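You operate a simulated robot arm through the tools that you are given. There is no shell and no other tool. Be economical: measure what you need, move in short steps, check, and stop when the job is done.

Carry out the task below with a simulated robot arm. There is one attempt and no reset: what you move stays moved.

TASK
Fill the blue and purple cups to their lines and park the spout.
Fine: tank water, between each cup's two lines; spout over the small white dish; third cup stays empty.

It is judged by the outcome, as a careful person would: the job done as asked, and still so three seconds after it is handed in. It fails if anything else is knocked over, pushed out of place, dropped, spilled or broken.

THE ROBOT
A 7-joint arm with a two-finger parallel gripper, fixed in place. Base frame: the origin is at the foot of the arm, x ahead of it, y to its left, z up. Lengths are in m, angles in rad, forces in N, time in s.
With the tool pointing down near the work surface it reaches from about 0.16 to 0.64 m from the base axis. Its first joint turns from -1.152 to 1.152 rad. Payload 1.57 kg.
Tool frame: the origin (TCP) lies between the finger pads and is the grasp point; the fingertips stand 0.03 m ahead of it; z points along the fingers, y is the line along which they close. The gripper opens to 0.11 m. The fingers are 0.024 m wide and 0.012 m thick; the gripper's body (0.048 by 0.112 m) begins 0.078 m behind the TCP.
Orientation is that of the tool frame in the base frame, as a unit quaternion [w, x, y, z]. With the fingers straight down and closing along the base's y, the tool's x points along the base's -x, its y along +y and its z along -z.

THE INTERFACE
- The arm moves only by the tool servo_tool. Its argument "targets" is a list that holds one entry, the list of rows, each a list of 7 numbers: the shift along the tool's x, y, z in m, then the turn, a rotation vector about the tool's x, y, z in rad, then the opening, from 0 (shut) to 1 (fully open). In form: [[[x, y, z, wx, wy, wz, gripper], ...]]. A call has 1 to 8 rows; each row is the pose to reach, as a shift and turn from the pose commanded when the call began, along the tool's axes at that moment. A row lasts 0.2 s, in which the tool goes at most 0.05 m and 0.15 rad; a call with a longer step from one row to the next is refused whole, and so is a gripper value outside its range. A pose out of reach is approached as far as the arm can. The call stops where the force on the tool passes 70 N (or 10 N more than at its start, if that is more) or the arm is blocked; 0.2 s more then pass. The fingers move at their own pace (about 0.108 m/s each) and stop on an object; they squeeze with about 29 N. The grip force told is the motor's: it shows also when the fingers shut on nothing. Time passes only in rows, and 0.2 s behind the last, so rows that repeat a pose let the fingers close. It gives the time, the measured TCP pose, the force on the tool (base axes), the opening and the grip force at its end, in the units of the frame above (readings bear some noise).
- Cameras (640 x 400 px; columns grow to the right, rows downward): "scene" is fixed at [0.1563, -0.3931, 1.3906]; the picture's right is [0.83, -0.55, 0.00], its down [-0.39, -0.59, -0.71] and it looks along [0.39, 0.59, -0.71] (base axes); focal length 319 px, centre (320, 200). "wrist" rides on the gripper at [-0.036, 0, -0.08] in the tool frame; the picture's right is [0.00, -1.00, 0.00], its down [0.97, 0.00, -0.24] and it looks along [0.24, 0.00, 0.97] (tool axes); focal length 218 px, centre (320, 200).
- capture(camera): a new picture of that camera. No time passes.
- pixel_to_xyz(camera, pixels): for up to 12 pixels [column, row] of the newest picture of that camera ("zoom" is the newest enlarged one), the place [x, y, z] in the base frame of the surface seen there, good to about 0.002 m. No time passes.
- zoom(camera, box): a new picture of the part [left, top, right, bottom] of that camera's present view, enlarged. No time passes.
- job_done(): hands the job in; it is judged then, once.

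Work in short steps. Measure before you move; look again where a grasp or a placing could have gone wrong, and mend it. You have 80 turns and 38 pictures in all, the two below and enlarged ones among them. Open the gripper and draw the arm clear of the work before you hand the job in, unless the task says otherwise; then end with one line.

The tools are called after "Emit:" as name(argument=value, ...) on one line, values as JSON. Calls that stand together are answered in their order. servo_tool: Moves the arm, as the interface text tells. Its arguments: {"type":"object","properties":{"targets":{"type":"array"}},"required":["targets"]} The other tools are called the same way: capture (camera) takes a picture; pixel_to_xyz (camera, pixels) gives the place of the surface under pixels of a picture; zoom (camera, box) takes an enlarged picture of a part of a camera's view; job_done () hands the job in.

At the start:

```text
time: 0.0
tcp_pos: [0.4061, 0.0547, 0.9874]
tool_rot: [0.0, 0.0, 1.0, 0.001]
force: [0.5, 0.4, 0.9]
opening: 0.1101
finger_force: 0.0
```

scene: 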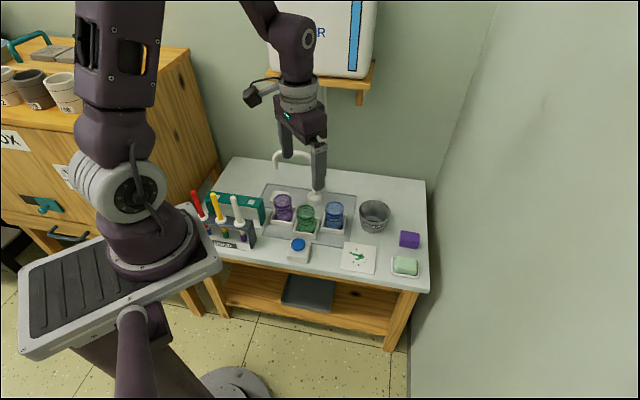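
wrist: 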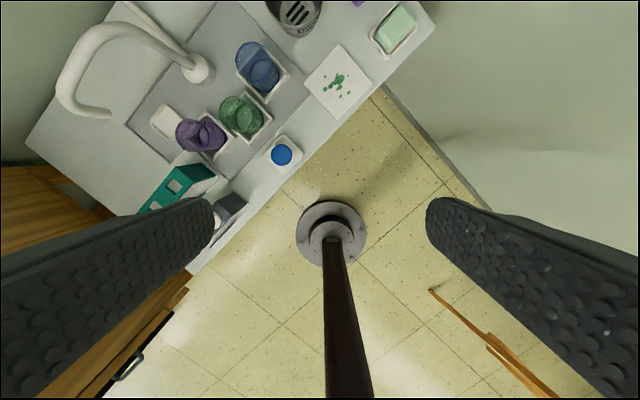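

The scene shows three cups near (283,207), (305,218), (335,214), a swan-neck spout near (300,160) and a blue button at (298,245). I'll zoom in for details.

Emit:
zoom(camera="scene", box=[190, 140, 350, 270])

Emit:
zoom(camera="wrist", box=[40, 0, 360, 220])

Emit:
zoom(camera="scene", box=[230, 0, 430, 130])

```text
3.08 times, centred on (270, 205) of scene
```

zoom: 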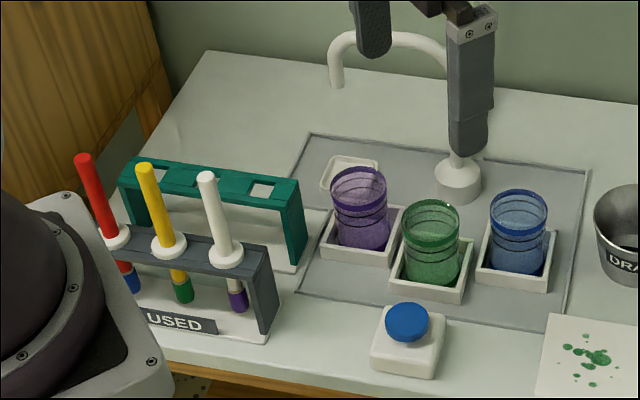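

```text
1.82 times, centred on (200, 110) of wrist
```

zoom: 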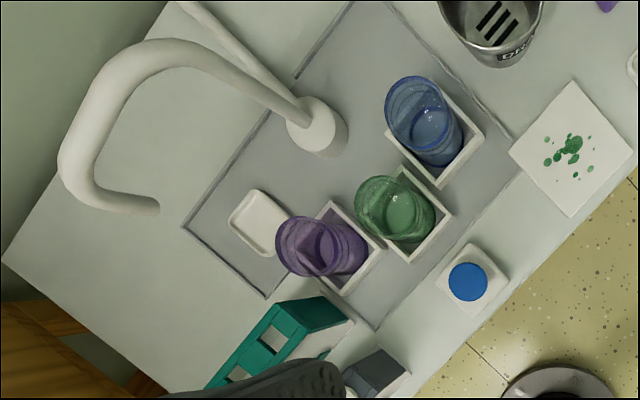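

```text
3.08 times, centred on (330, 65) of scene
```

zoom: 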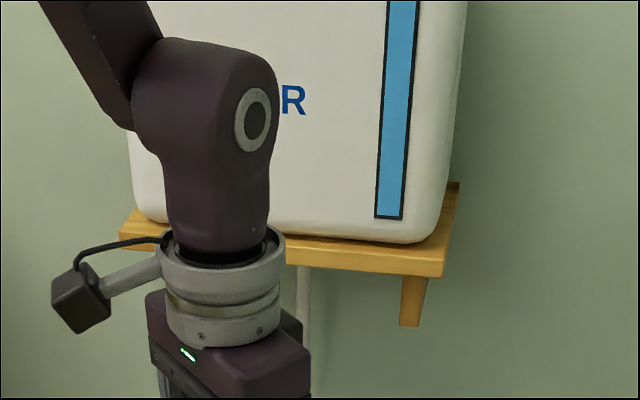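

Measure key points: spout, dish, button, cups.

Emit:
pixel_to_xyz(camera="wrist", pixels=[[197, 63], [107, 114], [64, 75], [130, 25], [166, 124], [281, 154], [292, 166], [175, 140], [220, 110], [237, 60], [191, 50], [90, 35]])

Emit:
pixel_to_xyz(camera="scene", pixels=[[298, 244], [274, 163], [277, 154], [290, 151], [316, 196], [273, 198], [279, 218], [283, 209], [305, 221], [336, 217], [335, 193], [300, 262]])

```text
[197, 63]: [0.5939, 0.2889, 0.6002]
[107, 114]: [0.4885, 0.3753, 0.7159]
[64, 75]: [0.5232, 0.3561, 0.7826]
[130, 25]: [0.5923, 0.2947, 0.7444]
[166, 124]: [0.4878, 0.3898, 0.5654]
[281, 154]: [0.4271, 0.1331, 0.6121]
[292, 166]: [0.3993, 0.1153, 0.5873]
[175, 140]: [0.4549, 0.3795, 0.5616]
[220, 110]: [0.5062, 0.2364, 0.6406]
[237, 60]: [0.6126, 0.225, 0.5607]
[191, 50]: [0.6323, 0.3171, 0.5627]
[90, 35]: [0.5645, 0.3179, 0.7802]
```

```text
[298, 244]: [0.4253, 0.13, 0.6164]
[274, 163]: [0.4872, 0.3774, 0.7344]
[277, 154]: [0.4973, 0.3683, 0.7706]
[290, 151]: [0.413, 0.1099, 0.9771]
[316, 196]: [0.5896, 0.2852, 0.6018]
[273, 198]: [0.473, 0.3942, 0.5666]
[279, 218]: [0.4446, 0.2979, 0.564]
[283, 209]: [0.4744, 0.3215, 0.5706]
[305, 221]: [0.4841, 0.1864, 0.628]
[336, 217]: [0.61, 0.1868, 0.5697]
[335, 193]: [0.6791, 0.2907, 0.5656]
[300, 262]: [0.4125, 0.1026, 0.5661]
```

The spout (pivot ≈(0.594,0.287), outlet ≈(0.487,0.377,0.715)) is already over the dish. I'll move the hand above the cups for a better view.

Emit:
servo_tool(targets=[[[-0.022, 0.033, 0.004, 0, 0, 0, 1], [-0.044, 0.066, 0.008, 0, 0, 0, 1], [-0.066, 0.099, 0.012, 0, 0, 0, 1], [-0.088, 0.132, 0.016, 0, 0, 0, 1], [-0.11, 0.165, 0.02, 0, 0, 0, 1], [-0.11, 0.165, 0.02, 0, 0, 0, 1]]])

Emit:
capture(camera="wrist")

```text
time: 1.4
tcp_pos: [0.5146, 0.2202, 0.9671]
tool_rot: [0.0, 0.0, 1.0, -0.001]
force: [-0.3, -0.5, -0.3]
opening: 0.11
finger_force: 0.1
```

```text
32 pictures are left
```

wrist: 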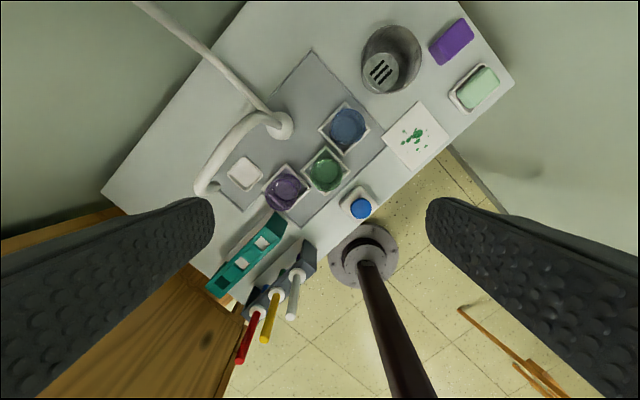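

Emit:
zoom(camera="wrist", box=[180, 80, 400, 220])

Emit:
pixel_to_xyz(camera="wrist", pixels=[[245, 173], [285, 189], [325, 170], [348, 128], [262, 186], [345, 176], [282, 125], [202, 185], [216, 158], [240, 130], [360, 208], [268, 114]])

```text
2.86 times, centred on (290, 150) of wrist
```

zoom: 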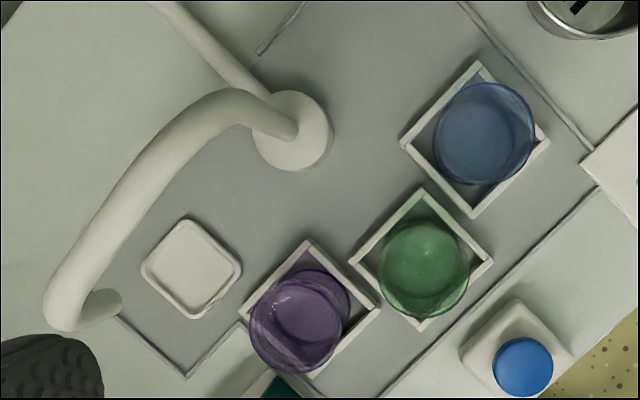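

```text
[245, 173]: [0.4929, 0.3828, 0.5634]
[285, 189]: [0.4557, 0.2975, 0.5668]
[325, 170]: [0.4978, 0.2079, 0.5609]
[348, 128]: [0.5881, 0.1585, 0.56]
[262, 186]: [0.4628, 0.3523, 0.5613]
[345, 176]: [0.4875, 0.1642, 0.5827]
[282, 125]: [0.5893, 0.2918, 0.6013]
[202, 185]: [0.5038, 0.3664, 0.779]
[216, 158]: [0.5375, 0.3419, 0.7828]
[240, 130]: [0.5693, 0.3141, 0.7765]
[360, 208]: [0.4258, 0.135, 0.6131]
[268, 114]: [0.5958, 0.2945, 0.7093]
```

Bearings around the pivot: dish 137°, purple 177°, green 222°, blue 269°, at radius ≈0.135. Before moving outward I check the hanging tank/shelf clearance.

Emit:
capture(camera="scene")

Emit:
pixel_to_xyz(camera="scene", pixels=[[360, 98], [300, 60], [345, 72], [368, 66], [275, 72], [354, 40], [320, 88], [330, 120]])

```text
30 pictures are left
```

scene: 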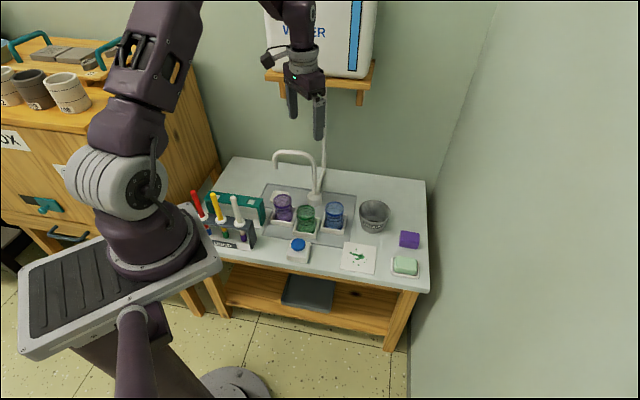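

```text
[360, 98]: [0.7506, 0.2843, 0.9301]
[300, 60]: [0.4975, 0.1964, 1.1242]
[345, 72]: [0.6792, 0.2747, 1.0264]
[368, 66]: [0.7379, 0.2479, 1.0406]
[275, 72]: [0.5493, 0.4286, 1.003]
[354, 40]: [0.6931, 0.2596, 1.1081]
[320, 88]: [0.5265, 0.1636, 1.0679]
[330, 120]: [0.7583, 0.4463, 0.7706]
```

Tank face stands only ~0.05 m behind the spout line, so I'll grip the spout with the hand yawed and tilted away from the wall. Yaw first.

Emit:
servo_tool(targets=[[[0.006, 0.013, 0.008, 0, 0, 0.128, 0.6], [0.012, 0.026, 0.016, 0, 0, 0.256, 0.6], [0.018, 0.04, 0.024, 0, 0, 0.384, 0.6], [0.024, 0.053, 0.032, 0, 0, 0.512, 0.6], [0.03, 0.066, 0.04, 0, 0, 0.64, 0.6], [0.035, 0.08, 0.047, 0, 0, 0.768, 0.6], [0.035, 0.08, 0.047, 0, 0, 0.768, 0.6]]])

Emit:
servo_tool(targets=[[[0, 0, 0, -0.131, 0, 0, 0.6], [0, 0, 0, -0.262, 0, 0, 0.6], [0, 0, 0, -0.393, 0, 0, 0.6], [0, 0, 0, -0.524, 0, 0, 0.6], [0, 0, 0, -0.524, 0, 0, 0.6]]])

Emit:
capture(camera="wrist")

```text
time: 3.0
tcp_pos: [0.4811, 0.3013, 0.9192]
tool_rot: [0.0, 0.375, 0.927, 0.001]
force: [0.6, 0.5, 0.0]
opening: 0.0658
finger_force: 0.1
```

```text
time: 4.2
tcp_pos: [0.4813, 0.3007, 0.9215]
tool_rot: [0.098, 0.362, 0.895, 0.241]
force: [0.4, -0.3, 0.0]
opening: 0.0662
finger_force: 0.0
```

```text
29 pictures are left
```

wrist: 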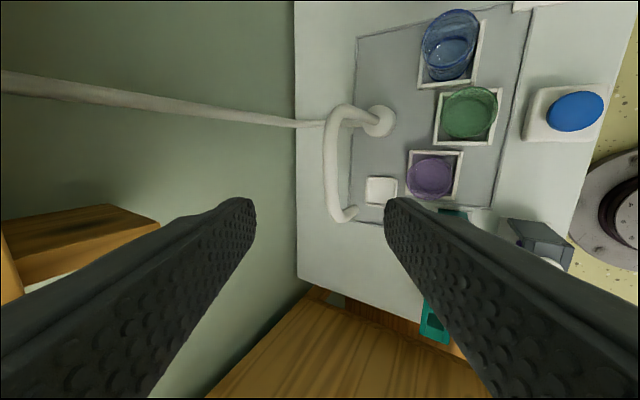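

Emit:
pixel_to_xyz(camera="wrist", pixels=[[333, 130], [332, 165], [335, 190], [338, 208], [352, 213], [327, 165], [339, 165], [380, 120]])

```text
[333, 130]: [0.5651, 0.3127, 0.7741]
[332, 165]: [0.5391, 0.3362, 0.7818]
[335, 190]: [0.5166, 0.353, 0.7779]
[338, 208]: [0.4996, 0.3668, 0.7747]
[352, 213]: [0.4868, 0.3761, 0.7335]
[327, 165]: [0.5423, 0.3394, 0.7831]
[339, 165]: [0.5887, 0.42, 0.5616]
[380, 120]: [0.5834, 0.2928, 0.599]
```

Approach along the fingers and straddle the spout.

Emit:
servo_tool(targets=[[[0.006, -0.009, 0.03, 0, 0, 0, 0.6], [0.012, -0.0175, 0.065, 0, 0, 0, 0.6], [0.012, -0.0175, 0.1, 0, 0, 0, 0.6], [0.012, -0.0175, 0.135, 0, 0, 0, 0.6], [0.012, -0.0175, 0.163, 0, 0, 0, 0.6], [0.012, -0.0175, 0.163, 0, 0, 0, 0.6]]])

Emit:
capture(camera="wrist")

Emit:
zoom(camera="scene", box=[220, 80, 380, 200])

```text
time: 5.6
tcp_pos: [0.5203, 0.3567, 0.7698]
tool_rot: [0.097, 0.362, 0.896, 0.24]
force: [-0.4, -0.7, 1.0]
opening: 0.0659
finger_force: 0.0
```

```text
28 pictures are left
```

wrist: 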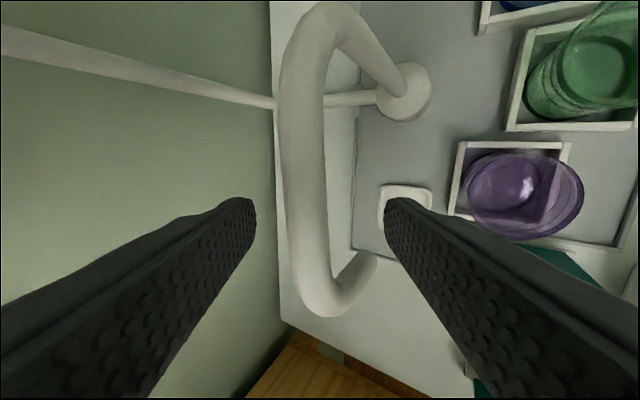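

```text
3.33 times, centred on (300, 140) of scene
```

zoom: 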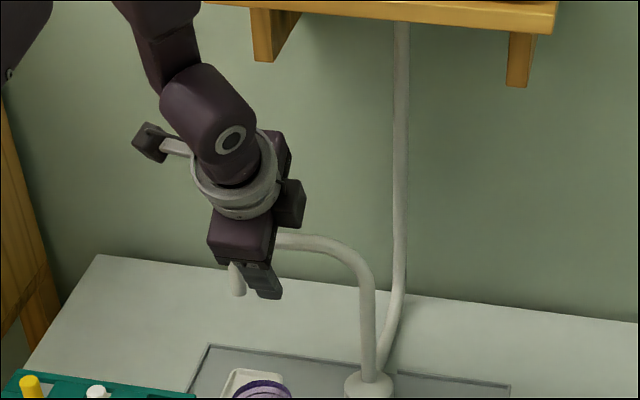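

The spout lies between the pads. Narrow the fingers to a loose hold and swing ~40° about the pivot to the purple cup.

Emit:
servo_tool(targets=[[[0, 0, 0, 0, 0, 0, 0.27], [0, 0, 0, 0, 0, 0, 0.27], [-0.0007, -0.0103, -0.0059, 0, 0.059, -0.102, 0.27], [-0.0028, -0.0204, -0.0118, 0, 0.118, -0.204, 0.27], [-0.0063, -0.0303, -0.0175, 0, 0.177, -0.307, 0.27], [-0.011, -0.0398, -0.023, 0, 0.236, -0.409, 0.27], [-0.0171, -0.0487, -0.0281, 0, 0.295, -0.511, 0.27], [-0.0242, -0.0568, -0.0328, 0, 0.354, -0.612, 0.27]]])

Emit:
capture(camera="wrist")

```text
time: 7.4
tcp_pos: [0.4912, 0.2916, 0.7704]
tool_rot: [0.008, 0.029, 0.965, 0.259]
force: [-0.9, -0.2, 0.0]
opening: 0.0298
finger_force: 0.0
```

```text
26 pictures are left
```

wrist: 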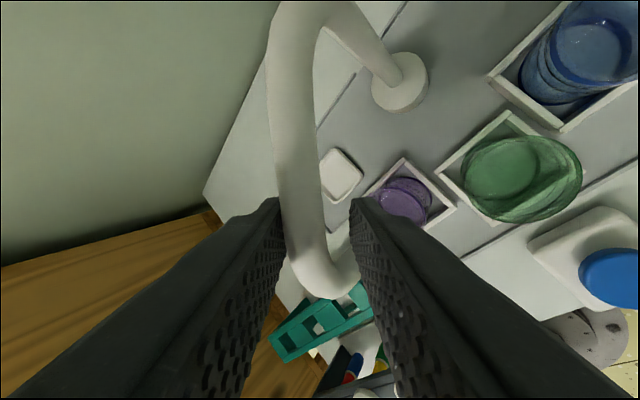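

Emit:
pixel_to_xyz(camera="wrist", pixels=[[350, 265], [338, 272], [310, 235], [290, 130], [400, 85], [395, 205], [346, 225], [290, 40]])

Emit:
zoom(camera="scene", box=[230, 120, 390, 260])

```text
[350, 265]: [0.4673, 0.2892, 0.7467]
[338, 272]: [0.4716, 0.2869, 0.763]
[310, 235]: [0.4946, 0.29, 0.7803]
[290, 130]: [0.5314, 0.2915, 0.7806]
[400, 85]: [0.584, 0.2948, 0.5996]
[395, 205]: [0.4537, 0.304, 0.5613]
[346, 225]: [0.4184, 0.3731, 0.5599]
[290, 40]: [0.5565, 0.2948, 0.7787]
```

```text
2.86 times, centred on (310, 190) of scene
```

zoom: 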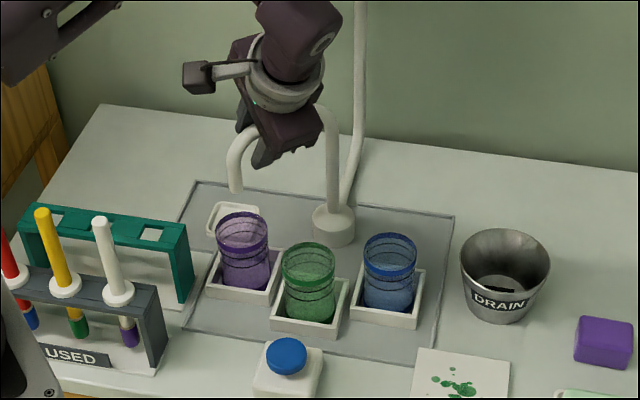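

Outlet is ≈(0.458,0.291), over purple. Open, back out along the fingers, then straighten the hand.

Emit:
servo_tool(targets=[[[0, 0, 0, 0, 0, 0, 0.6], [0, 0, 0, 0, 0, 0, 0.6], [0, 0, -0.03, 0, 0, 0, 0.6], [0, 0, -0.06, 0, 0, 0, 0.6], [0, 0, -0.1, 0, 0, 0, 0.6], [0, 0, -0.12, 0, 0, 0, 0.6]]])

Emit:
servo_tool(targets=[[[0, 0, 0, 0.131, 0, 0, 0], [0, 0, 0, 0.262, 0, 0, 0], [0, 0, 0, 0.393, 0, 0, 0], [0, 0, 0, 0.524, 0, 0, 0], [0, 0, 0, 0.524, 0, 0, 0]]])

Emit:
zoom(camera="scene", box=[230, 120, 390, 260])

```text
time: 8.8
tcp_pos: [0.4882, 0.2313, 0.8739]
tool_rot: [0.008, 0.03, 0.965, 0.259]
force: [0.6, -0.6, 0.4]
opening: 0.066
finger_force: 0.2
```

```text
time: 10.0
tcp_pos: [0.4868, 0.2321, 0.8757]
tool_rot: [0.0, 0.031, 1.0, 0.0]
force: [-0.2, 0.0, -0.3]
opening: 0.0
finger_force: 21.1
```

```text
2.86 times, centred on (310, 190) of scene
```

zoom: 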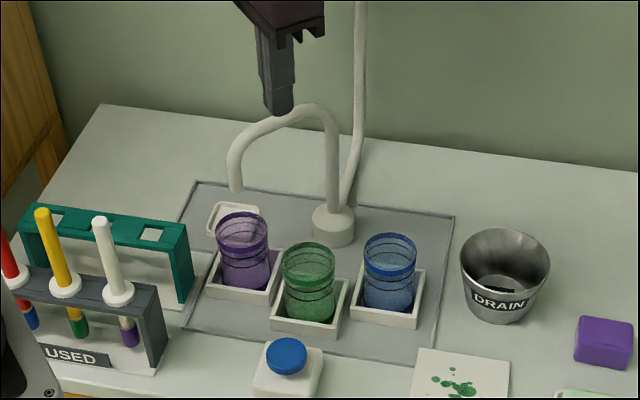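

Now move over the button with closed fingers, tip at ~0.67.

Emit:
servo_tool(targets=[[[0.018, -0.034, 0, 0, 0, 0, 0], [0.036, -0.068, 0.0, 0, 0, 0, 0], [0.0547, -0.1026, 0.02, 0, 0, 0, 0], [0.0547, -0.1026, 0.06, 0, 0, 0, 0], [0.0547, -0.1026, 0.1, 0, 0, 0, 0], [0.0547, -0.1026, 0.14, 0, 0, 0, 0], [0.0547, -0.1026, 0.176, 0, 0, 0, 0], [0.0547, -0.1026, 0.176, 0, 0, 0, 0]]])

Emit:
zoom(camera="scene", box=[230, 150, 370, 270])

```text
time: 11.8
tcp_pos: [0.4259, 0.1334, 0.696]
tool_rot: [0.001, 0.029, 1.0, 0.0]
force: [-0.3, 0.6, 0.8]
opening: 0.0002
finger_force: 21.1
```

```text
3.33 times, centred on (300, 210) of scene
```

zoom: 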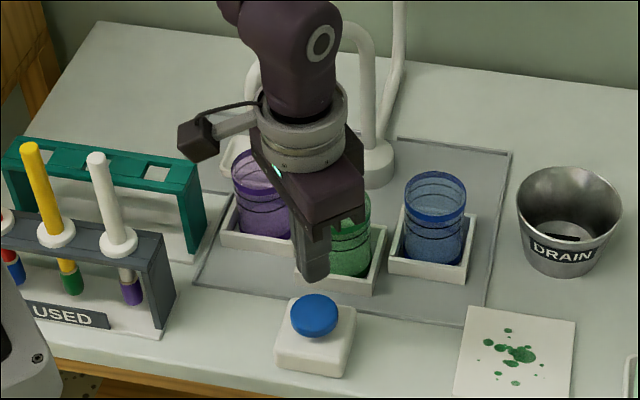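

Short test press: go ~4 mm into the button top (0.614) and lift straight away.

Emit:
servo_tool(targets=[[[0, 0, 0.04, 0, 0, 0, 0], [0, 0, 0.056, 0, 0, 0, 0], [0, 0, 0.04, 0, 0, 0, 0], [0, 0, 0.03, 0, 0, 0, 0]]])

Emit:
zoom(camera="scene", box=[250, 140, 350, 260])

```text
time: 12.8
tcp_pos: [0.4273, 0.1333, 0.6684]
tool_rot: [0.0, 0.031, 1.0, 0.001]
force: [0.6, 0.0, 1.1]
opening: 0.0001
finger_force: 21.2
```

```text
3.33 times, centred on (300, 200) of scene
```

zoom: 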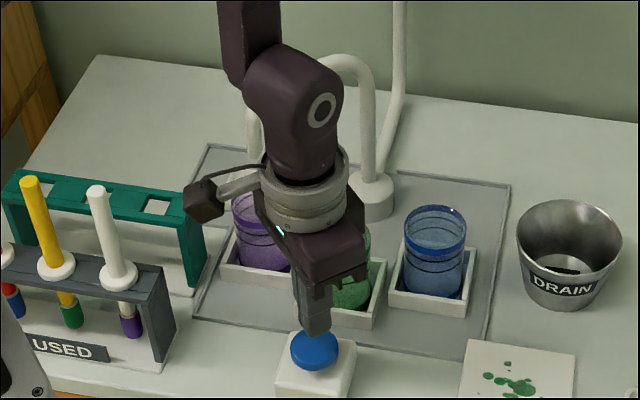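

Emit:
capture(camera="wrist")

```text
21 pictures are left
```

wrist: 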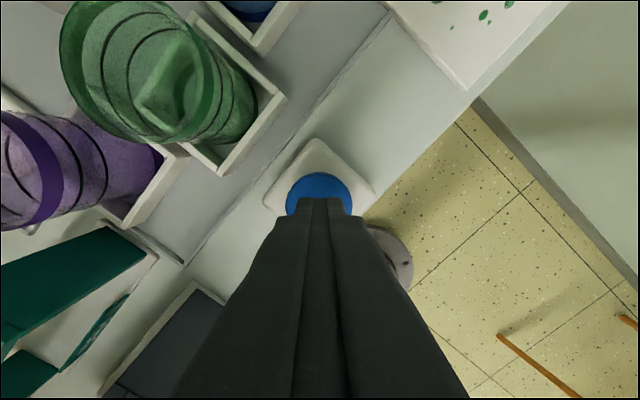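

No water visible yet. Press deeper for a longer hold and watch the force.

Emit:
servo_tool(targets=[[[0, 0, 0.026, 0, 0, 0, 0], [0, 0, 0.034, 0, 0, 0, 0], [0, 0, 0.034, 0, 0, 0, 0]]])

Emit:
capture(camera="wrist")

```text
time: 13.6
tcp_pos: [0.4267, 0.1339, 0.6344]
tool_rot: [0.0, 0.03, 1.0, 0.0]
force: [-1.6, 2.0, 3.9]
opening: 0.0002
finger_force: 21.4
```

```text
20 pictures are left
```

wrist: 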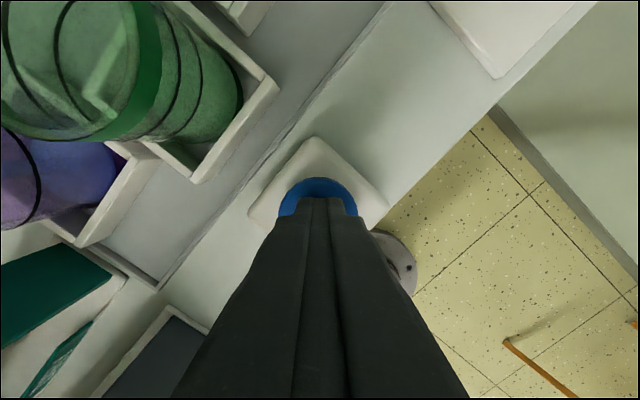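

The purple cup bottom has turned bluish: water is arriving. Release and look.

Emit:
servo_tool(targets=[[[0, 0, -0.03, 0, 0, 0, 0], [0, 0, -0.035, 0, 0, 0, 0]]])

Emit:
capture(camera="wrist")

```text
time: 14.2
tcp_pos: [0.427, 0.1342, 0.67]
tool_rot: [-0.001, 0.031, 1.0, -0.001]
force: [0.1, -0.2, 0.0]
opening: 0.0
finger_force: 21.7
```

```text
19 pictures are left
```

wrist: 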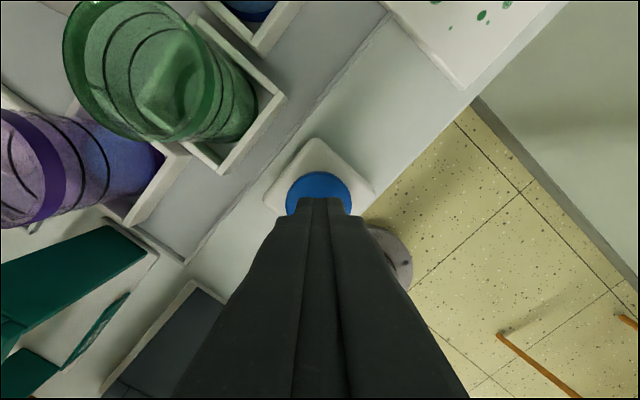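

Emit:
zoom(camera="wrist", box=[0, 80, 200, 240])

```text
2.50 times, centred on (100, 160) of wrist
```

zoom: 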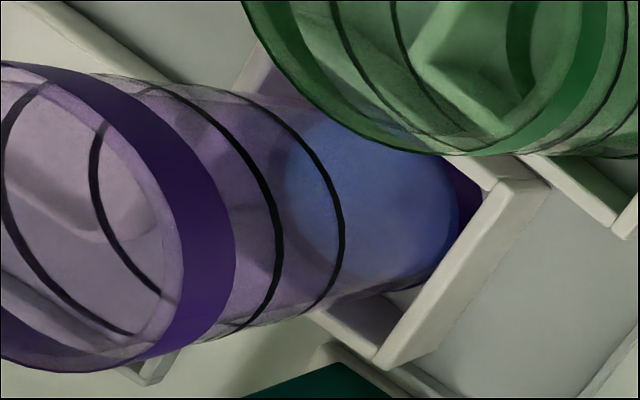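

Emit:
pixel_to_xyz(camera="zoom", pixels=[[342, 230], [280, 230], [370, 200], [330, 170], [225, 230], [96, 190], [10, 200], [440, 220], [300, 190]])

```text
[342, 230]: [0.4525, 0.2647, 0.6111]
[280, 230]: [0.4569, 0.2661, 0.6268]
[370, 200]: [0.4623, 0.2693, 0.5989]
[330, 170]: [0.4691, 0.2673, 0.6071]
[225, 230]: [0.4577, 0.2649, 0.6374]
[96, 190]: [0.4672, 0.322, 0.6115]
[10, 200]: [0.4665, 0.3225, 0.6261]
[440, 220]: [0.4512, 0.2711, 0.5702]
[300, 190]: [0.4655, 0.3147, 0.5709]
```

Emit:
pixel_to_xyz(camera="zoom", pixels=[[310, 150], [300, 170], [300, 200], [320, 220], [330, 240], [350, 160], [380, 160], [400, 180], [420, 200], [360, 260], [400, 250], [320, 190]])

```text
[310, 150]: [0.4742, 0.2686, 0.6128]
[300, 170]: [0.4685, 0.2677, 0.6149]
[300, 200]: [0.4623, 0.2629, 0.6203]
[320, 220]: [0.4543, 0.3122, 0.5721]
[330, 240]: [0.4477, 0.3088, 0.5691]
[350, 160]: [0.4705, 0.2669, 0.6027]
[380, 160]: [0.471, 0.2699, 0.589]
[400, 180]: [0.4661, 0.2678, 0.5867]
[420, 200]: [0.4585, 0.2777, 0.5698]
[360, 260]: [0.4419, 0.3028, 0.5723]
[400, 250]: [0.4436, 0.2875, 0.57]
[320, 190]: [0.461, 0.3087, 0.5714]
```

Lines are at z=0.611 and 0.626; water surface now ≈0.571 (floor ≈0.561). Hold ~1 s more to find the rate.

Emit:
servo_tool(targets=[[[0, 0, 0.026, 0, 0, 0, 0], [0, 0, 0.035, 0, 0, 0, 0], [0, 0, 0.035, 0, 0, 0, 0], [0, 0, 0.035, 0, 0, 0, 0], [0, 0, 0.035, 0, 0, 0, 0], [0, 0, 0.035, 0, 0, 0, 0], [0, 0, 0, 0, 0, 0, 0], [0, 0, 0, 0, 0, 0, 0]]])

Emit:
zoom(camera="wrist", box=[0, 80, 200, 240])

Emit:
pixel_to_xyz(camera="zoom", pixels=[[300, 200], [320, 220], [330, 240], [320, 190], [360, 260], [400, 250], [270, 200], [260, 180], [260, 220], [250, 250], [290, 250], [420, 200]])

```text
time: 16.0
tcp_pos: [0.4251, 0.1339, 0.6695]
tool_rot: [0.0, 0.031, 1.0, 0.0]
force: [-0.2, 0.3, 0.2]
opening: 0.0
finger_force: 21.3
```

```text
2.50 times, centred on (100, 160) of wrist
```

zoom: 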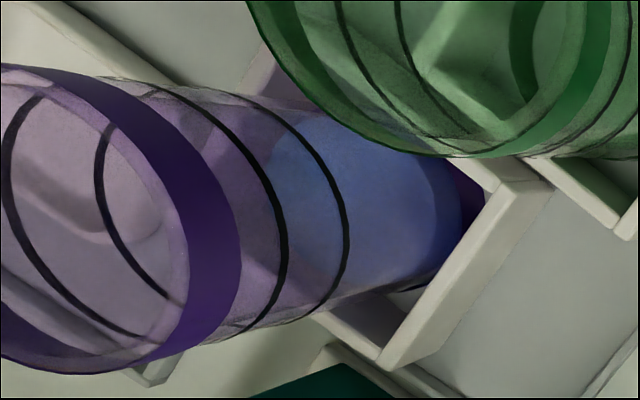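

```text
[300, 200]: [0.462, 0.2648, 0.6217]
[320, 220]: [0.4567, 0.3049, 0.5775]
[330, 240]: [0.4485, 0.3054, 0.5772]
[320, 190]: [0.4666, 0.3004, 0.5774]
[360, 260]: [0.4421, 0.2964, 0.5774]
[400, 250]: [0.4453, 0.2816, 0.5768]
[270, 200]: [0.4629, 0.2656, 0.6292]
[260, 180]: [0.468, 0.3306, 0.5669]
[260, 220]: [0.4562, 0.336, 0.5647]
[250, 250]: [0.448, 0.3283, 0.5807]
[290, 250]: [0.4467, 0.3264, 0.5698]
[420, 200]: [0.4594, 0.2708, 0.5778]
```

Level rose 6.5 mm to 0.577 with ~1 s hold. Hold ~3.5 s, then re-measure.

Emit:
servo_tool(targets=[[[0, 0, 0.026, 0, 0, 0, 0], [0, 0, 0.035, 0, 0, 0, 0], [0, 0, 0.035, 0, 0, 0, 0], [0, 0, 0.035, 0, 0, 0, 0], [0, 0, 0.035, 0, 0, 0, 0], [0, 0, 0.035, 0, 0, 0, 0], [0, 0, 0.035, 0, 0, 0, 0], [0, 0, 0.035, 0, 0, 0, 0]]])

Emit:
servo_tool(targets=[[[0, 0, 0, 0, 0, 0, 0], [0, 0, 0, 0, 0, 0, 0], [0, 0, 0, 0, 0, 0, 0], [0, 0, 0, 0, 0, 0, 0], [0, 0, 0, 0, 0, 0, 0], [0, 0, 0, 0, 0, 0, 0], [0, 0, -0.035, 0, 0, 0, 0], [0, 0, -0.035, 0, 0, 0, 0]]])

Emit:
zoom(camera="wrist", box=[0, 80, 200, 240])

Emit:
pixel_to_xyz(camera="zoom", pixels=[[300, 200], [320, 220], [330, 240], [320, 190], [360, 260], [400, 250], [270, 200], [260, 180], [260, 220], [250, 250], [290, 250], [230, 240]])

```text
time: 17.8
tcp_pos: [0.4273, 0.1334, 0.634]
tool_rot: [0.0, 0.031, 1.0, 0.0]
force: [-1.8, -1.0, 3.8]
opening: 0.0
finger_force: 21.5
```

```text
time: 19.6
tcp_pos: [0.4274, 0.1335, 0.67]
tool_rot: [0.0, 0.03, 1.0, 0.0]
force: [0.0, 0.0, 0.0]
opening: 0.0001
finger_force: 21.1
```

```text
2.50 times, centred on (100, 160) of wrist
```

zoom: 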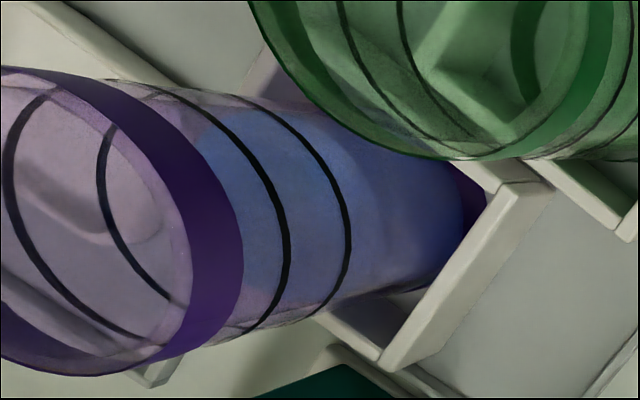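

```text
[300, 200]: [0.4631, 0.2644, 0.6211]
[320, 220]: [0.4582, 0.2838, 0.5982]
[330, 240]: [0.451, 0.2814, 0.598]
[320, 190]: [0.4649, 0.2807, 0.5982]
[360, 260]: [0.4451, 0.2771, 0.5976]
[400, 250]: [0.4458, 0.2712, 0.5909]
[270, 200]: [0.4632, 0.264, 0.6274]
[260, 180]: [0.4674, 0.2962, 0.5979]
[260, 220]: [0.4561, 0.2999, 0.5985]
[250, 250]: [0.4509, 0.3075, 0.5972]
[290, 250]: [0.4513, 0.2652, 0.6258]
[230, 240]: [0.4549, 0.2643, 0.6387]
```

Level 0.598; rate ≈7.9 mm/s, so the same 2.8 s hold gives ≈0.6187, mid between the lines. Repeat.

Emit:
servo_tool(targets=[[[0, 0, 0.026, 0, 0, 0, 0], [0, 0, 0.035, 0, 0, 0, 0], [0, 0, 0.035, 0, 0, 0, 0], [0, 0, 0.035, 0, 0, 0, 0], [0, 0, 0.035, 0, 0, 0, 0], [0, 0, 0.035, 0, 0, 0, 0], [0, 0, 0.035, 0, 0, 0, 0], [0, 0, 0.035, 0, 0, 0, 0]]])

Emit:
servo_tool(targets=[[[0, 0, 0, 0, 0, 0, 0], [0, 0, 0, 0, 0, 0, 0], [0, 0, 0, 0, 0, 0, 0], [0, 0, 0, 0, 0, 0, 0], [0, 0, 0, 0, 0, 0, 0], [0, 0, 0, 0, 0, 0, 0], [0, 0, -0.035, 0, 0, 0, 0], [0, 0, -0.035, 0, 0, 0, 0]]])

Emit:
zoom(camera="wrist", box=[0, 80, 200, 240])

Emit:
pixel_to_xyz(camera="zoom", pixels=[[300, 200], [320, 220], [330, 240], [320, 190], [270, 200], [260, 180], [260, 220], [250, 250], [290, 250], [230, 240], [120, 180], [140, 250]])

```text
time: 21.4
tcp_pos: [0.4279, 0.1338, 0.633]
tool_rot: [0.0, 0.03, 1.0, 0.0]
force: [1.5, -2.0, 4.7]
opening: 0.0
finger_force: 21.3
```

```text
time: 23.2
tcp_pos: [0.4271, 0.1341, 0.6697]
tool_rot: [-0.001, 0.03, 1.0, 0.0]
force: [0.8, 0.6, -0.9]
opening: 0.0001
finger_force: 21.7
```

```text
2.50 times, centred on (100, 160) of wrist
```

zoom: 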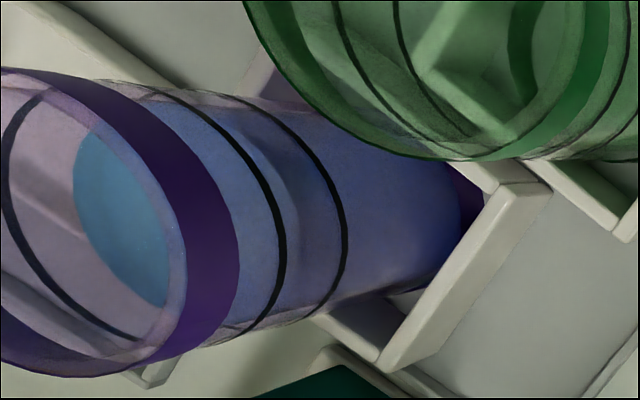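

```text
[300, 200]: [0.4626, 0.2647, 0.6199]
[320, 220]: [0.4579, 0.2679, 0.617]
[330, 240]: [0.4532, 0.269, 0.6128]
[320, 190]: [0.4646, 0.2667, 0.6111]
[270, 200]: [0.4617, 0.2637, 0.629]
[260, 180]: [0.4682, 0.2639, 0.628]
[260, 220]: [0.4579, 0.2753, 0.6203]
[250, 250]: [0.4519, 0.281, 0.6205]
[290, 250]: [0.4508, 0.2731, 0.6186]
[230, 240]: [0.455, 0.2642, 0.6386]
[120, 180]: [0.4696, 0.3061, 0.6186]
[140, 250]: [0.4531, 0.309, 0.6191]
```

Purple is at 0.619, between its lines. Now raise and go round to the dish side of the spout, to push it with closed fingers toward blue.

Emit:
servo_tool(targets=[[[0, 0, -0.046, 0, 0, -0.061, 0], [0, 0, -0.092, 0, 0, -0.061, 0], [0, 0, -0.138, 0, 0, -0.061, 0], [0, 0, -0.184, 0, 0, -0.061, 0], [0, 0, -0.23, 0, 0, -0.061, 0], [-0.0108, 0.0419, -0.23, 0, 0, -0.061, 0], [-0.0216, 0.0839, -0.23, 0, 0, -0.061, 0], [-0.0325, 0.1258, -0.23, 0, 0, -0.061, 0]]])

Emit:
zoom(camera="scene", box=[250, 140, 370, 250])

```text
time: 25.0
tcp_pos: [0.4655, 0.2552, 0.8984]
tool_rot: [0.0, 0.0, 1.0, 0.0]
force: [0.0, -0.5, -0.3]
opening: 0.0
finger_force: 21.1
```

```text
3.64 times, centred on (310, 195) of scene
```

zoom: 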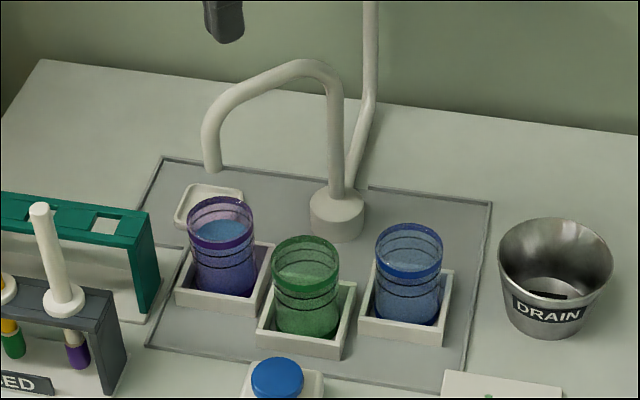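

Purple filled, no drips. Move to the wall side of the spout and descend beside it.

Emit:
servo_tool(targets=[[[-0.0137, 0.0423, 0, 0, 0, 0, 0], [-0.0273, 0.0846, 0, 0, 0, 0, 0], [-0.0273, 0.0846, 0.04, 0, 0, 0, 0], [-0.0273, 0.0846, 0.08, 0, 0, 0, 0], [-0.0273, 0.0846, 0.123, 0, 0, 0, 0], [-0.0273, 0.0846, 0.123, 0, 0, 0, 0]]])

```text
time: 26.4
tcp_pos: [0.4931, 0.3413, 0.7766]
tool_rot: [0.0, -0.001, 1.0, 0.0]
force: [1.4, 0.0, 0.1]
opening: 0.0
finger_force: 21.2
```

Emit:
servo_tool(targets=[[[0.0005, -0.018, 0, 0, 0, 0, 0], [0.001, -0.032, 0, 0, 0, 0, 0], [0.003, -0.044, 0, 0, 0, 0, 0], [0.004, -0.056, 0, 0, 0, 0, 0], [0.003, -0.069, 0, 0, 0, 0, 0], [0.0008, -0.0811, 0, 0, 0, 0, 0], [-0.0035, -0.094, 0, 0, 0, 0, 0], [-0.0092, -0.1056, 0, 0, 0, 0, 0]]])

Emit:
capture(camera="wrist")

```text
time: 28.2
tcp_pos: [0.5029, 0.2358, 0.7754]
tool_rot: [0.0, 0.0, 1.0, 0.0]
force: [0.1, 0.0, -0.8]
opening: 0.0
finger_force: 21.1
```

```text
13 pictures are left
```

wrist: 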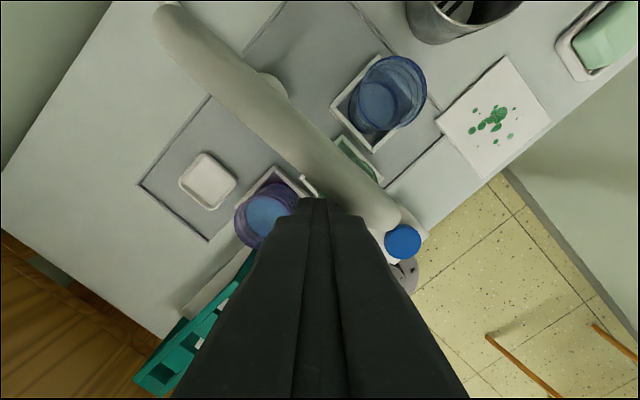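

Spout follows well (now over green, no drip). Continue to blue.

Emit:
servo_tool(targets=[[[-0.007, -0.0106, 0, 0, 0, 0, 0], [-0.0169, -0.0218, 0, 0, 0, 0, 0], [-0.027, -0.0304, 0, 0, 0, 0, 0], [-0.04, -0.0386, 0, 0, 0, 0, 0], [-0.0525, -0.0441, 0, 0, 0, 0, 0], [-0.0585, -0.046, 0, 0, 0, 0, 0], [-0.0639, -0.0475, 0, 0, 0, 0, 0], [-0.0639, -0.0475, 0, 0, 0, 0, 0]]])

Emit:
zoom(camera="scene", box=[250, 120, 390, 250])

```text
time: 30.0
tcp_pos: [0.5676, 0.1881, 0.7747]
tool_rot: [0.0, 0.0, 1.0, -0.001]
force: [0.0, -0.7, -0.7]
opening: 0.0
finger_force: 21.0
```

```text
3.08 times, centred on (320, 185) of scene
```

zoom: 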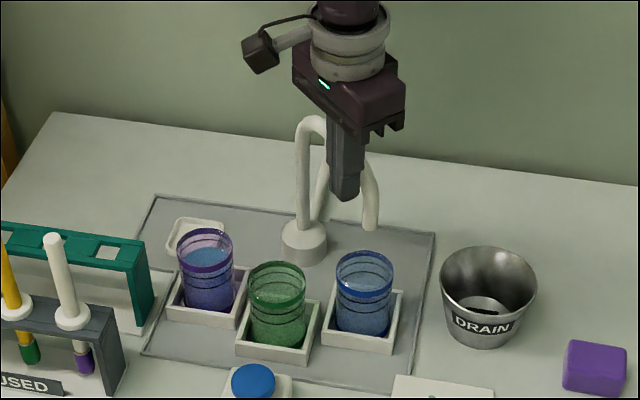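

Spout is near blue; back off and lift, then check the outlet against the cup from above.

Emit:
servo_tool(targets=[[[0.025, 0, 0, 0, 0, 0, 0], [0.045, 0, 0, 0, 0, 0, 0], [0.05, 0, -0.04, 0, 0, 0, 0], [0.05, 0, -0.08, 0, 0, 0, 0], [0.05, 0, -0.12, 0, 0, 0, 0], [0.05, 0, -0.12, 0, 0, 0, 0]]])

Emit:
capture(camera="wrist")

Emit:
zoom(camera="scene", box=[290, 150, 370, 240])

```text
time: 31.4
tcp_pos: [0.5174, 0.1882, 0.8965]
tool_rot: [0.0, 0.001, 1.0, 0.0]
force: [0.6, 0.3, -0.8]
opening: 0.0
finger_force: 21.5
```

```text
11 pictures are left
```

wrist: 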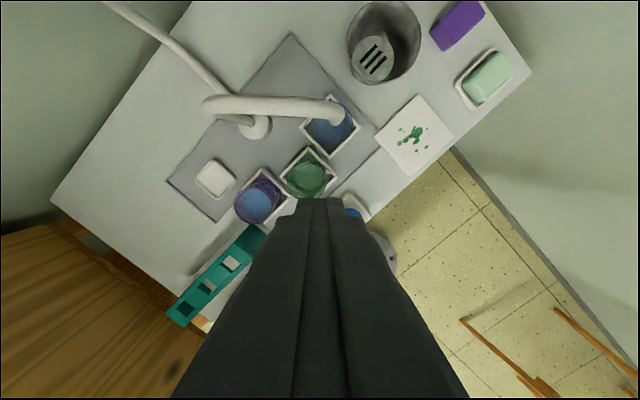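

```text
4.44 times, centred on (330, 195) of scene
```

zoom: 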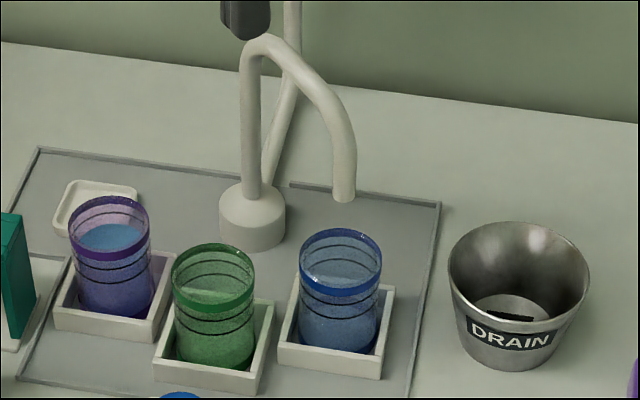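

Outlet projects to ≈(0.586,0.168), centred over blue. Go back to the button.

Emit:
servo_tool(targets=[[[0.03, -0.0182, 0, 0, 0, 0, 0], [0.06, -0.0365, 0.0, 0, 0, 0, 0], [0.0904, -0.0547, 0.03, 0, 0, 0, 0], [0.0904, -0.0547, 0.07, 0, 0, 0, 0], [0.0904, -0.0547, 0.11, 0, 0, 0, 0], [0.0904, -0.0547, 0.15, 0, 0, 0, 0], [0.0904, -0.0547, 0.19, 0, 0, 0, 0], [0.0904, -0.0547, 0.2265, 0, 0, 0, 0]]])

```text
time: 33.2
tcp_pos: [0.4275, 0.1338, 0.6692]
tool_rot: [0.0, 0.0, 1.0, 0.0]
force: [0.6, 0.5, 0.1]
opening: 0.0001
finger_force: 21.6
```

Hold ~1 s first and check that water lands in blue.

Emit:
servo_tool(targets=[[[0, 0, 0.026, 0, 0, 0, 0], [0, 0, 0.035, 0, 0, 0, 0], [0, 0, 0.035, 0, 0, 0, 0], [0, 0, 0.035, 0, 0, 0, 0], [0, 0, 0.035, 0, 0, 0, 0]]])

Emit:
zoom(camera="scene", box=[290, 160, 370, 240])

```text
time: 34.4
tcp_pos: [0.4273, 0.1337, 0.6357]
tool_rot: [-0.001, 0.0, 1.0, 0.0]
force: [0.7, 0.0, 3.4]
opening: 0.0002
finger_force: 20.9
```

```text
5.00 times, centred on (330, 200) of scene
```

zoom: 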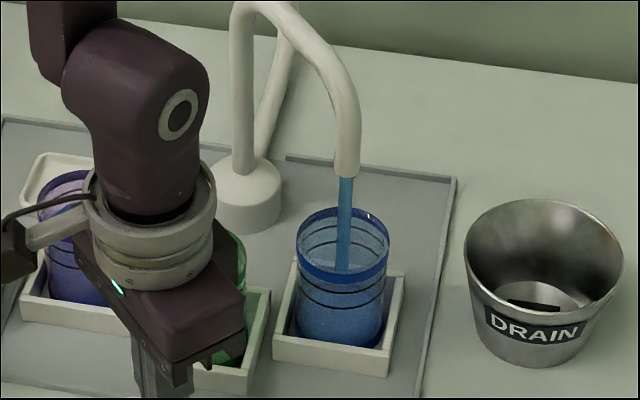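

Stream falls into the middle of blue. Continue ~3 s, then release and measure.

Emit:
servo_tool(targets=[[[0, 0, 0, 0, 0, 0, 0], [0, 0, 0, 0, 0, 0, 0], [0, 0, 0, 0, 0, 0, 0], [0, 0, 0, 0, 0, 0, 0], [0, 0, 0, 0, 0, 0, 0], [0, 0, 0, 0, 0, 0, 0], [0, 0, 0, 0, 0, 0, 0], [0, 0, 0, 0, 0, 0, 0]]])

Emit:
servo_tool(targets=[[[0, 0, 0, 0, 0, 0, 0], [0, 0, 0, 0, 0, 0, 0], [0, 0, 0, 0, 0, 0, 0], [0, 0, 0, 0, 0, 0, 0], [0, 0, 0, 0, 0, 0, 0], [0, 0, 0, 0, 0, 0, 0], [0, 0, -0.035, 0, 0, 0, 0], [0, 0, -0.035, 0, 0, 0, 0]]])

Emit:
zoom(camera="scene", box=[315, 190, 355, 235])

```text
time: 36.2
tcp_pos: [0.4277, 0.1333, 0.6362]
tool_rot: [0.001, 0.0, 1.0, 0.0]
force: [0.4, -0.5, 3.4]
opening: 0.0
finger_force: 21.2
```

```text
time: 38.0
tcp_pos: [0.427, 0.1338, 0.6703]
tool_rot: [0.0, 0.0, 1.0, 0.0]
force: [-0.2, -0.6, 0.1]
opening: 0.0
finger_force: 21.1
```

```text
8.89 times, centred on (335, 212) of scene
```

zoom: 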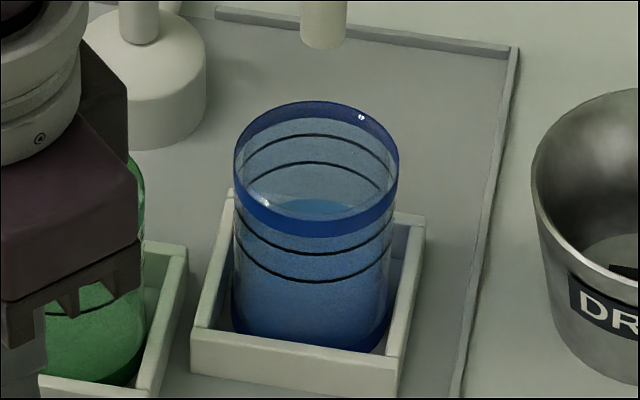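

Emit:
pixel_to_xyz(camera="zoom", pixels=[[315, 203], [330, 205], [300, 206], [290, 202], [340, 202], [310, 280], [310, 252], [315, 161], [315, 132], [345, 210], [320, 260], [310, 265]])

```text
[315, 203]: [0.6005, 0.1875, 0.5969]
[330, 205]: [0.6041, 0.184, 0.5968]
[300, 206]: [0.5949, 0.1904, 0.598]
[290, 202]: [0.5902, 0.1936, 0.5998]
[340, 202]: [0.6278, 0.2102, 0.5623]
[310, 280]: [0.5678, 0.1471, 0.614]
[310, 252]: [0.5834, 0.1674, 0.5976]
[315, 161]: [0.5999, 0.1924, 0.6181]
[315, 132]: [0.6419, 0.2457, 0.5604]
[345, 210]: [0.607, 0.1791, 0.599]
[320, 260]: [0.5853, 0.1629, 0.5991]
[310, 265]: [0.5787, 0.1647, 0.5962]
```

Blue is at ≈0.598; its lines measure ≈0.613/0.628. One hold of 3.0 s (one row more than purple's) should bring it to ≈0.620.

Emit:
servo_tool(targets=[[[0, 0, 0.026, 0, 0, 0, 0], [0, 0, 0.035, 0, 0, 0, 0], [0, 0, 0.035, 0, 0, 0, 0], [0, 0, 0.035, 0, 0, 0, 0], [0, 0, 0.035, 0, 0, 0, 0], [0, 0, 0.035, 0, 0, 0, 0], [0, 0, 0.035, 0, 0, 0, 0], [0, 0, 0.035, 0, 0, 0, 0]]])

Emit:
servo_tool(targets=[[[0, 0, 0, 0, 0, 0, 0], [0, 0, 0, 0, 0, 0, 0], [0, 0, 0, 0, 0, 0, 0], [0, 0, 0, 0, 0, 0, 0], [0, 0, 0, 0, 0, 0, 0], [0, 0, 0, 0, 0, 0, 0], [0, 0, 0, 0, 0, 0, 0], [0, 0, -0.035, 0, 0, 0, 0]]])

Emit:
zoom(camera="scene", box=[315, 190, 355, 235])

Emit:
pixel_to_xyz(camera="zoom", pixels=[[315, 170], [330, 180], [300, 180], [315, 200], [340, 195], [285, 190], [310, 280], [308, 281], [309, 254], [311, 254]])

```text
time: 39.8
tcp_pos: [0.4282, 0.1338, 0.6352]
tool_rot: [0.0, 0.0, 1.0, 0.0]
force: [-0.5, -1.8, 4.9]
opening: 0.0
finger_force: 21.3
```

```text
time: 41.6
tcp_pos: [0.4267, 0.1341, 0.6694]
tool_rot: [0.0, 0.0, 1.0, 0.0]
force: [0.6, 0.3, -0.1]
opening: 0.0001
finger_force: 21.7
```

```text
8.89 times, centred on (335, 212) of scene
```

zoom: 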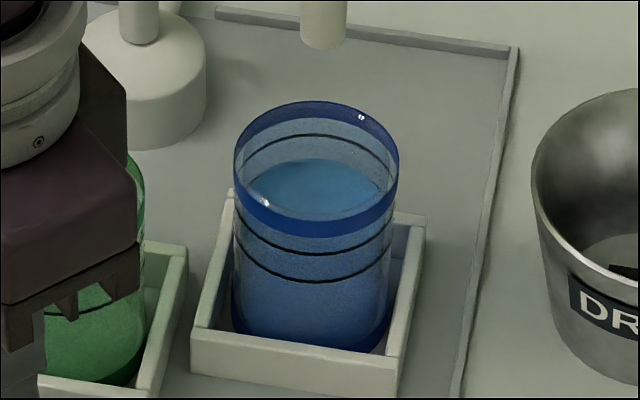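

```text
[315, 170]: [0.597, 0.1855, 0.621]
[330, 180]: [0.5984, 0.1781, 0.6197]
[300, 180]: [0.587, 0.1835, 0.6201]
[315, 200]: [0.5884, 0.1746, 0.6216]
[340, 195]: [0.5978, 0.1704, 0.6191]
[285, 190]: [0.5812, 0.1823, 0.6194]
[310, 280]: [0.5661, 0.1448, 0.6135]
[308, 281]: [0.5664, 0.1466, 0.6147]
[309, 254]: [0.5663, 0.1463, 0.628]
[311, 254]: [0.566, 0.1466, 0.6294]
```

Blue is at 0.620 between lines 0.614/0.628. Now lift, yaw the hand 45° and open it, to drag the spout back; also check the heights of the rack's sticks.

Emit:
servo_tool(targets=[[[0, 0, -0.049, 0, 0, 0, 0], [0, 0, -0.098, 0, 0, -0.12, 0], [0, 0, -0.147, 0, 0, -0.25, 0], [0, 0, -0.196, 0, 0, -0.37, 0], [-0.038, 0.0195, -0.196, 0, 0, -0.48, 0.9], [-0.076, 0.039, -0.196, 0, 0, -0.59, 0.9], [-0.114, 0.0585, -0.196, 0, 0, -0.69, 0.9], [-0.1525, 0.078, -0.196, 0, 0, -0.785, 0.9]]])

Emit:
pixel_to_xyz(camera="scene", pixels=[[233, 199], [214, 196], [194, 193], [239, 202]])

Emit:
capture(camera="wrist")

```text
time: 43.4
tcp_pos: [0.5803, 0.2098, 0.8661]
tool_rot: [-0.001, -0.383, 0.924, 0.0]
force: [0.9, 0.0, 1.2]
opening: 0.0989
finger_force: 0.1
```

```text
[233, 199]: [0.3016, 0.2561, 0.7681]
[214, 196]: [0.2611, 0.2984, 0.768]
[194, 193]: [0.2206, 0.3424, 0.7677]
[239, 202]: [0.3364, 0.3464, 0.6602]
```

```text
6 pictures are left
```

wrist: 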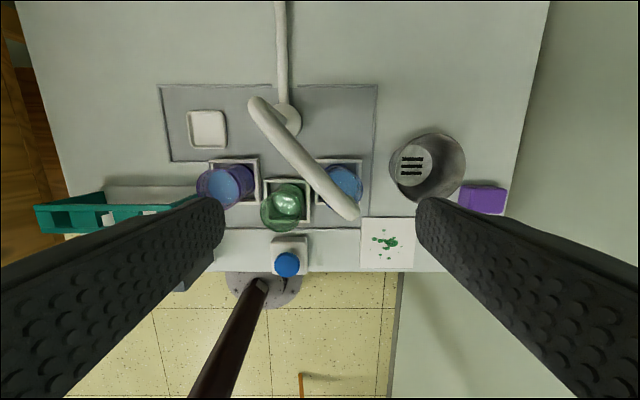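

The spout lies between the fingers and the sticks are well away. Descend and drag the spout back past green in small steps.

Emit:
servo_tool(targets=[[[0, 0, 0.046, 0, 0, 0, 0.9], [0, 0, 0.092, 0, 0, 0, 0.9], [0, 0, 0.092, 0, 0, 0, 0.9], [0.0059, 0.0143, 0.092, 0, 0, 0, 0.9], [0.0168, 0.0253, 0.092, 0, 0, 0, 0.9], [0.0278, 0.0363, 0.092, 0, 0, 0, 0.9], [0.0355, 0.05, 0.092, 0, 0, 0, 0.9], [0.0431, 0.0638, 0.092, 0, 0, 0, 0.9]]])

Emit:
servo_tool(targets=[[[0.0034, 0.015, 0, 0, 0, 0, 0.9], [0.0067, 0.03, 0, 0, 0, 0, 0.9], [0.0072, 0.0432, 0, 0, 0, 0, 0.9], [0.0067, 0.0564, 0, 0, 0, 0, 0.9], [0.0035, 0.0697, 0, 0, 0, 0, 0.9], [0, 0.0827, 0, 0, 0, 0, 0.9], [-0.0058, 0.0943, 0, 0, 0, 0, 0.9], [-0.0122, 0.1057, 0, 0, 0, 0, 0.9]]])

Emit:
capture(camera="wrist")

```text
time: 45.2
tcp_pos: [0.5036, 0.2269, 0.7734]
tool_rot: [0.0, -0.383, 0.924, 0.0]
force: [0.2, 0.2, -0.5]
opening: 0.0992
finger_force: 0.2
```

```text
time: 47.0
tcp_pos: [0.4368, 0.31, 0.7747]
tool_rot: [0.0, -0.383, 0.924, 0.0]
force: [0.9, 0.5, -0.3]
opening: 0.0991
finger_force: 0.1
```

```text
5 pictures are left
```

wrist: 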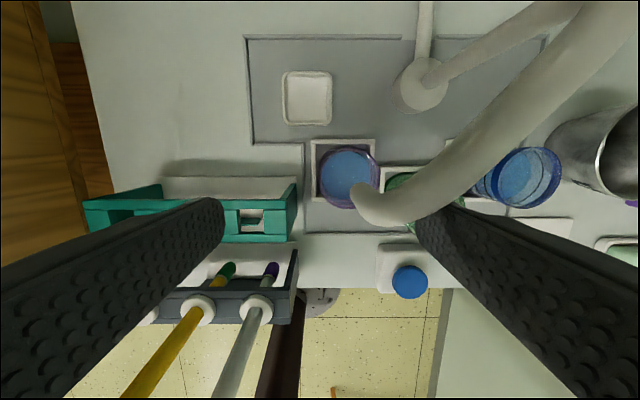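

Spout is over purple again. Lift clear, close, and come down on the robot side of it to push it on to the dish.

Emit:
servo_tool(targets=[[[0.007, -0.007, 0, 0, 0, 0, 0.9], [0.007, -0.007, -0.05, 0, 0, 0, 0.9], [0.007, -0.007, -0.1, 0, 0, 0, 0.9], [0.011, -0.038, -0.1, 0, 0, 0, 0], [0.0155, -0.0706, -0.1, 0, 0, 0, 0], [0.0155, -0.0706, -0.1, 0, 0, 0, 0], [0.0155, -0.0706, -0.052, 0, 0, 0, 0], [0.0155, -0.0706, -0.003, 0, 0, 0, 0]]])

```text
time: 48.8
tcp_pos: [0.4763, 0.2489, 0.7757]
tool_rot: [0.0, -0.383, 0.924, 0.0]
force: [-0.7, -0.9, -0.5]
opening: 0.0
finger_force: 21.3
```

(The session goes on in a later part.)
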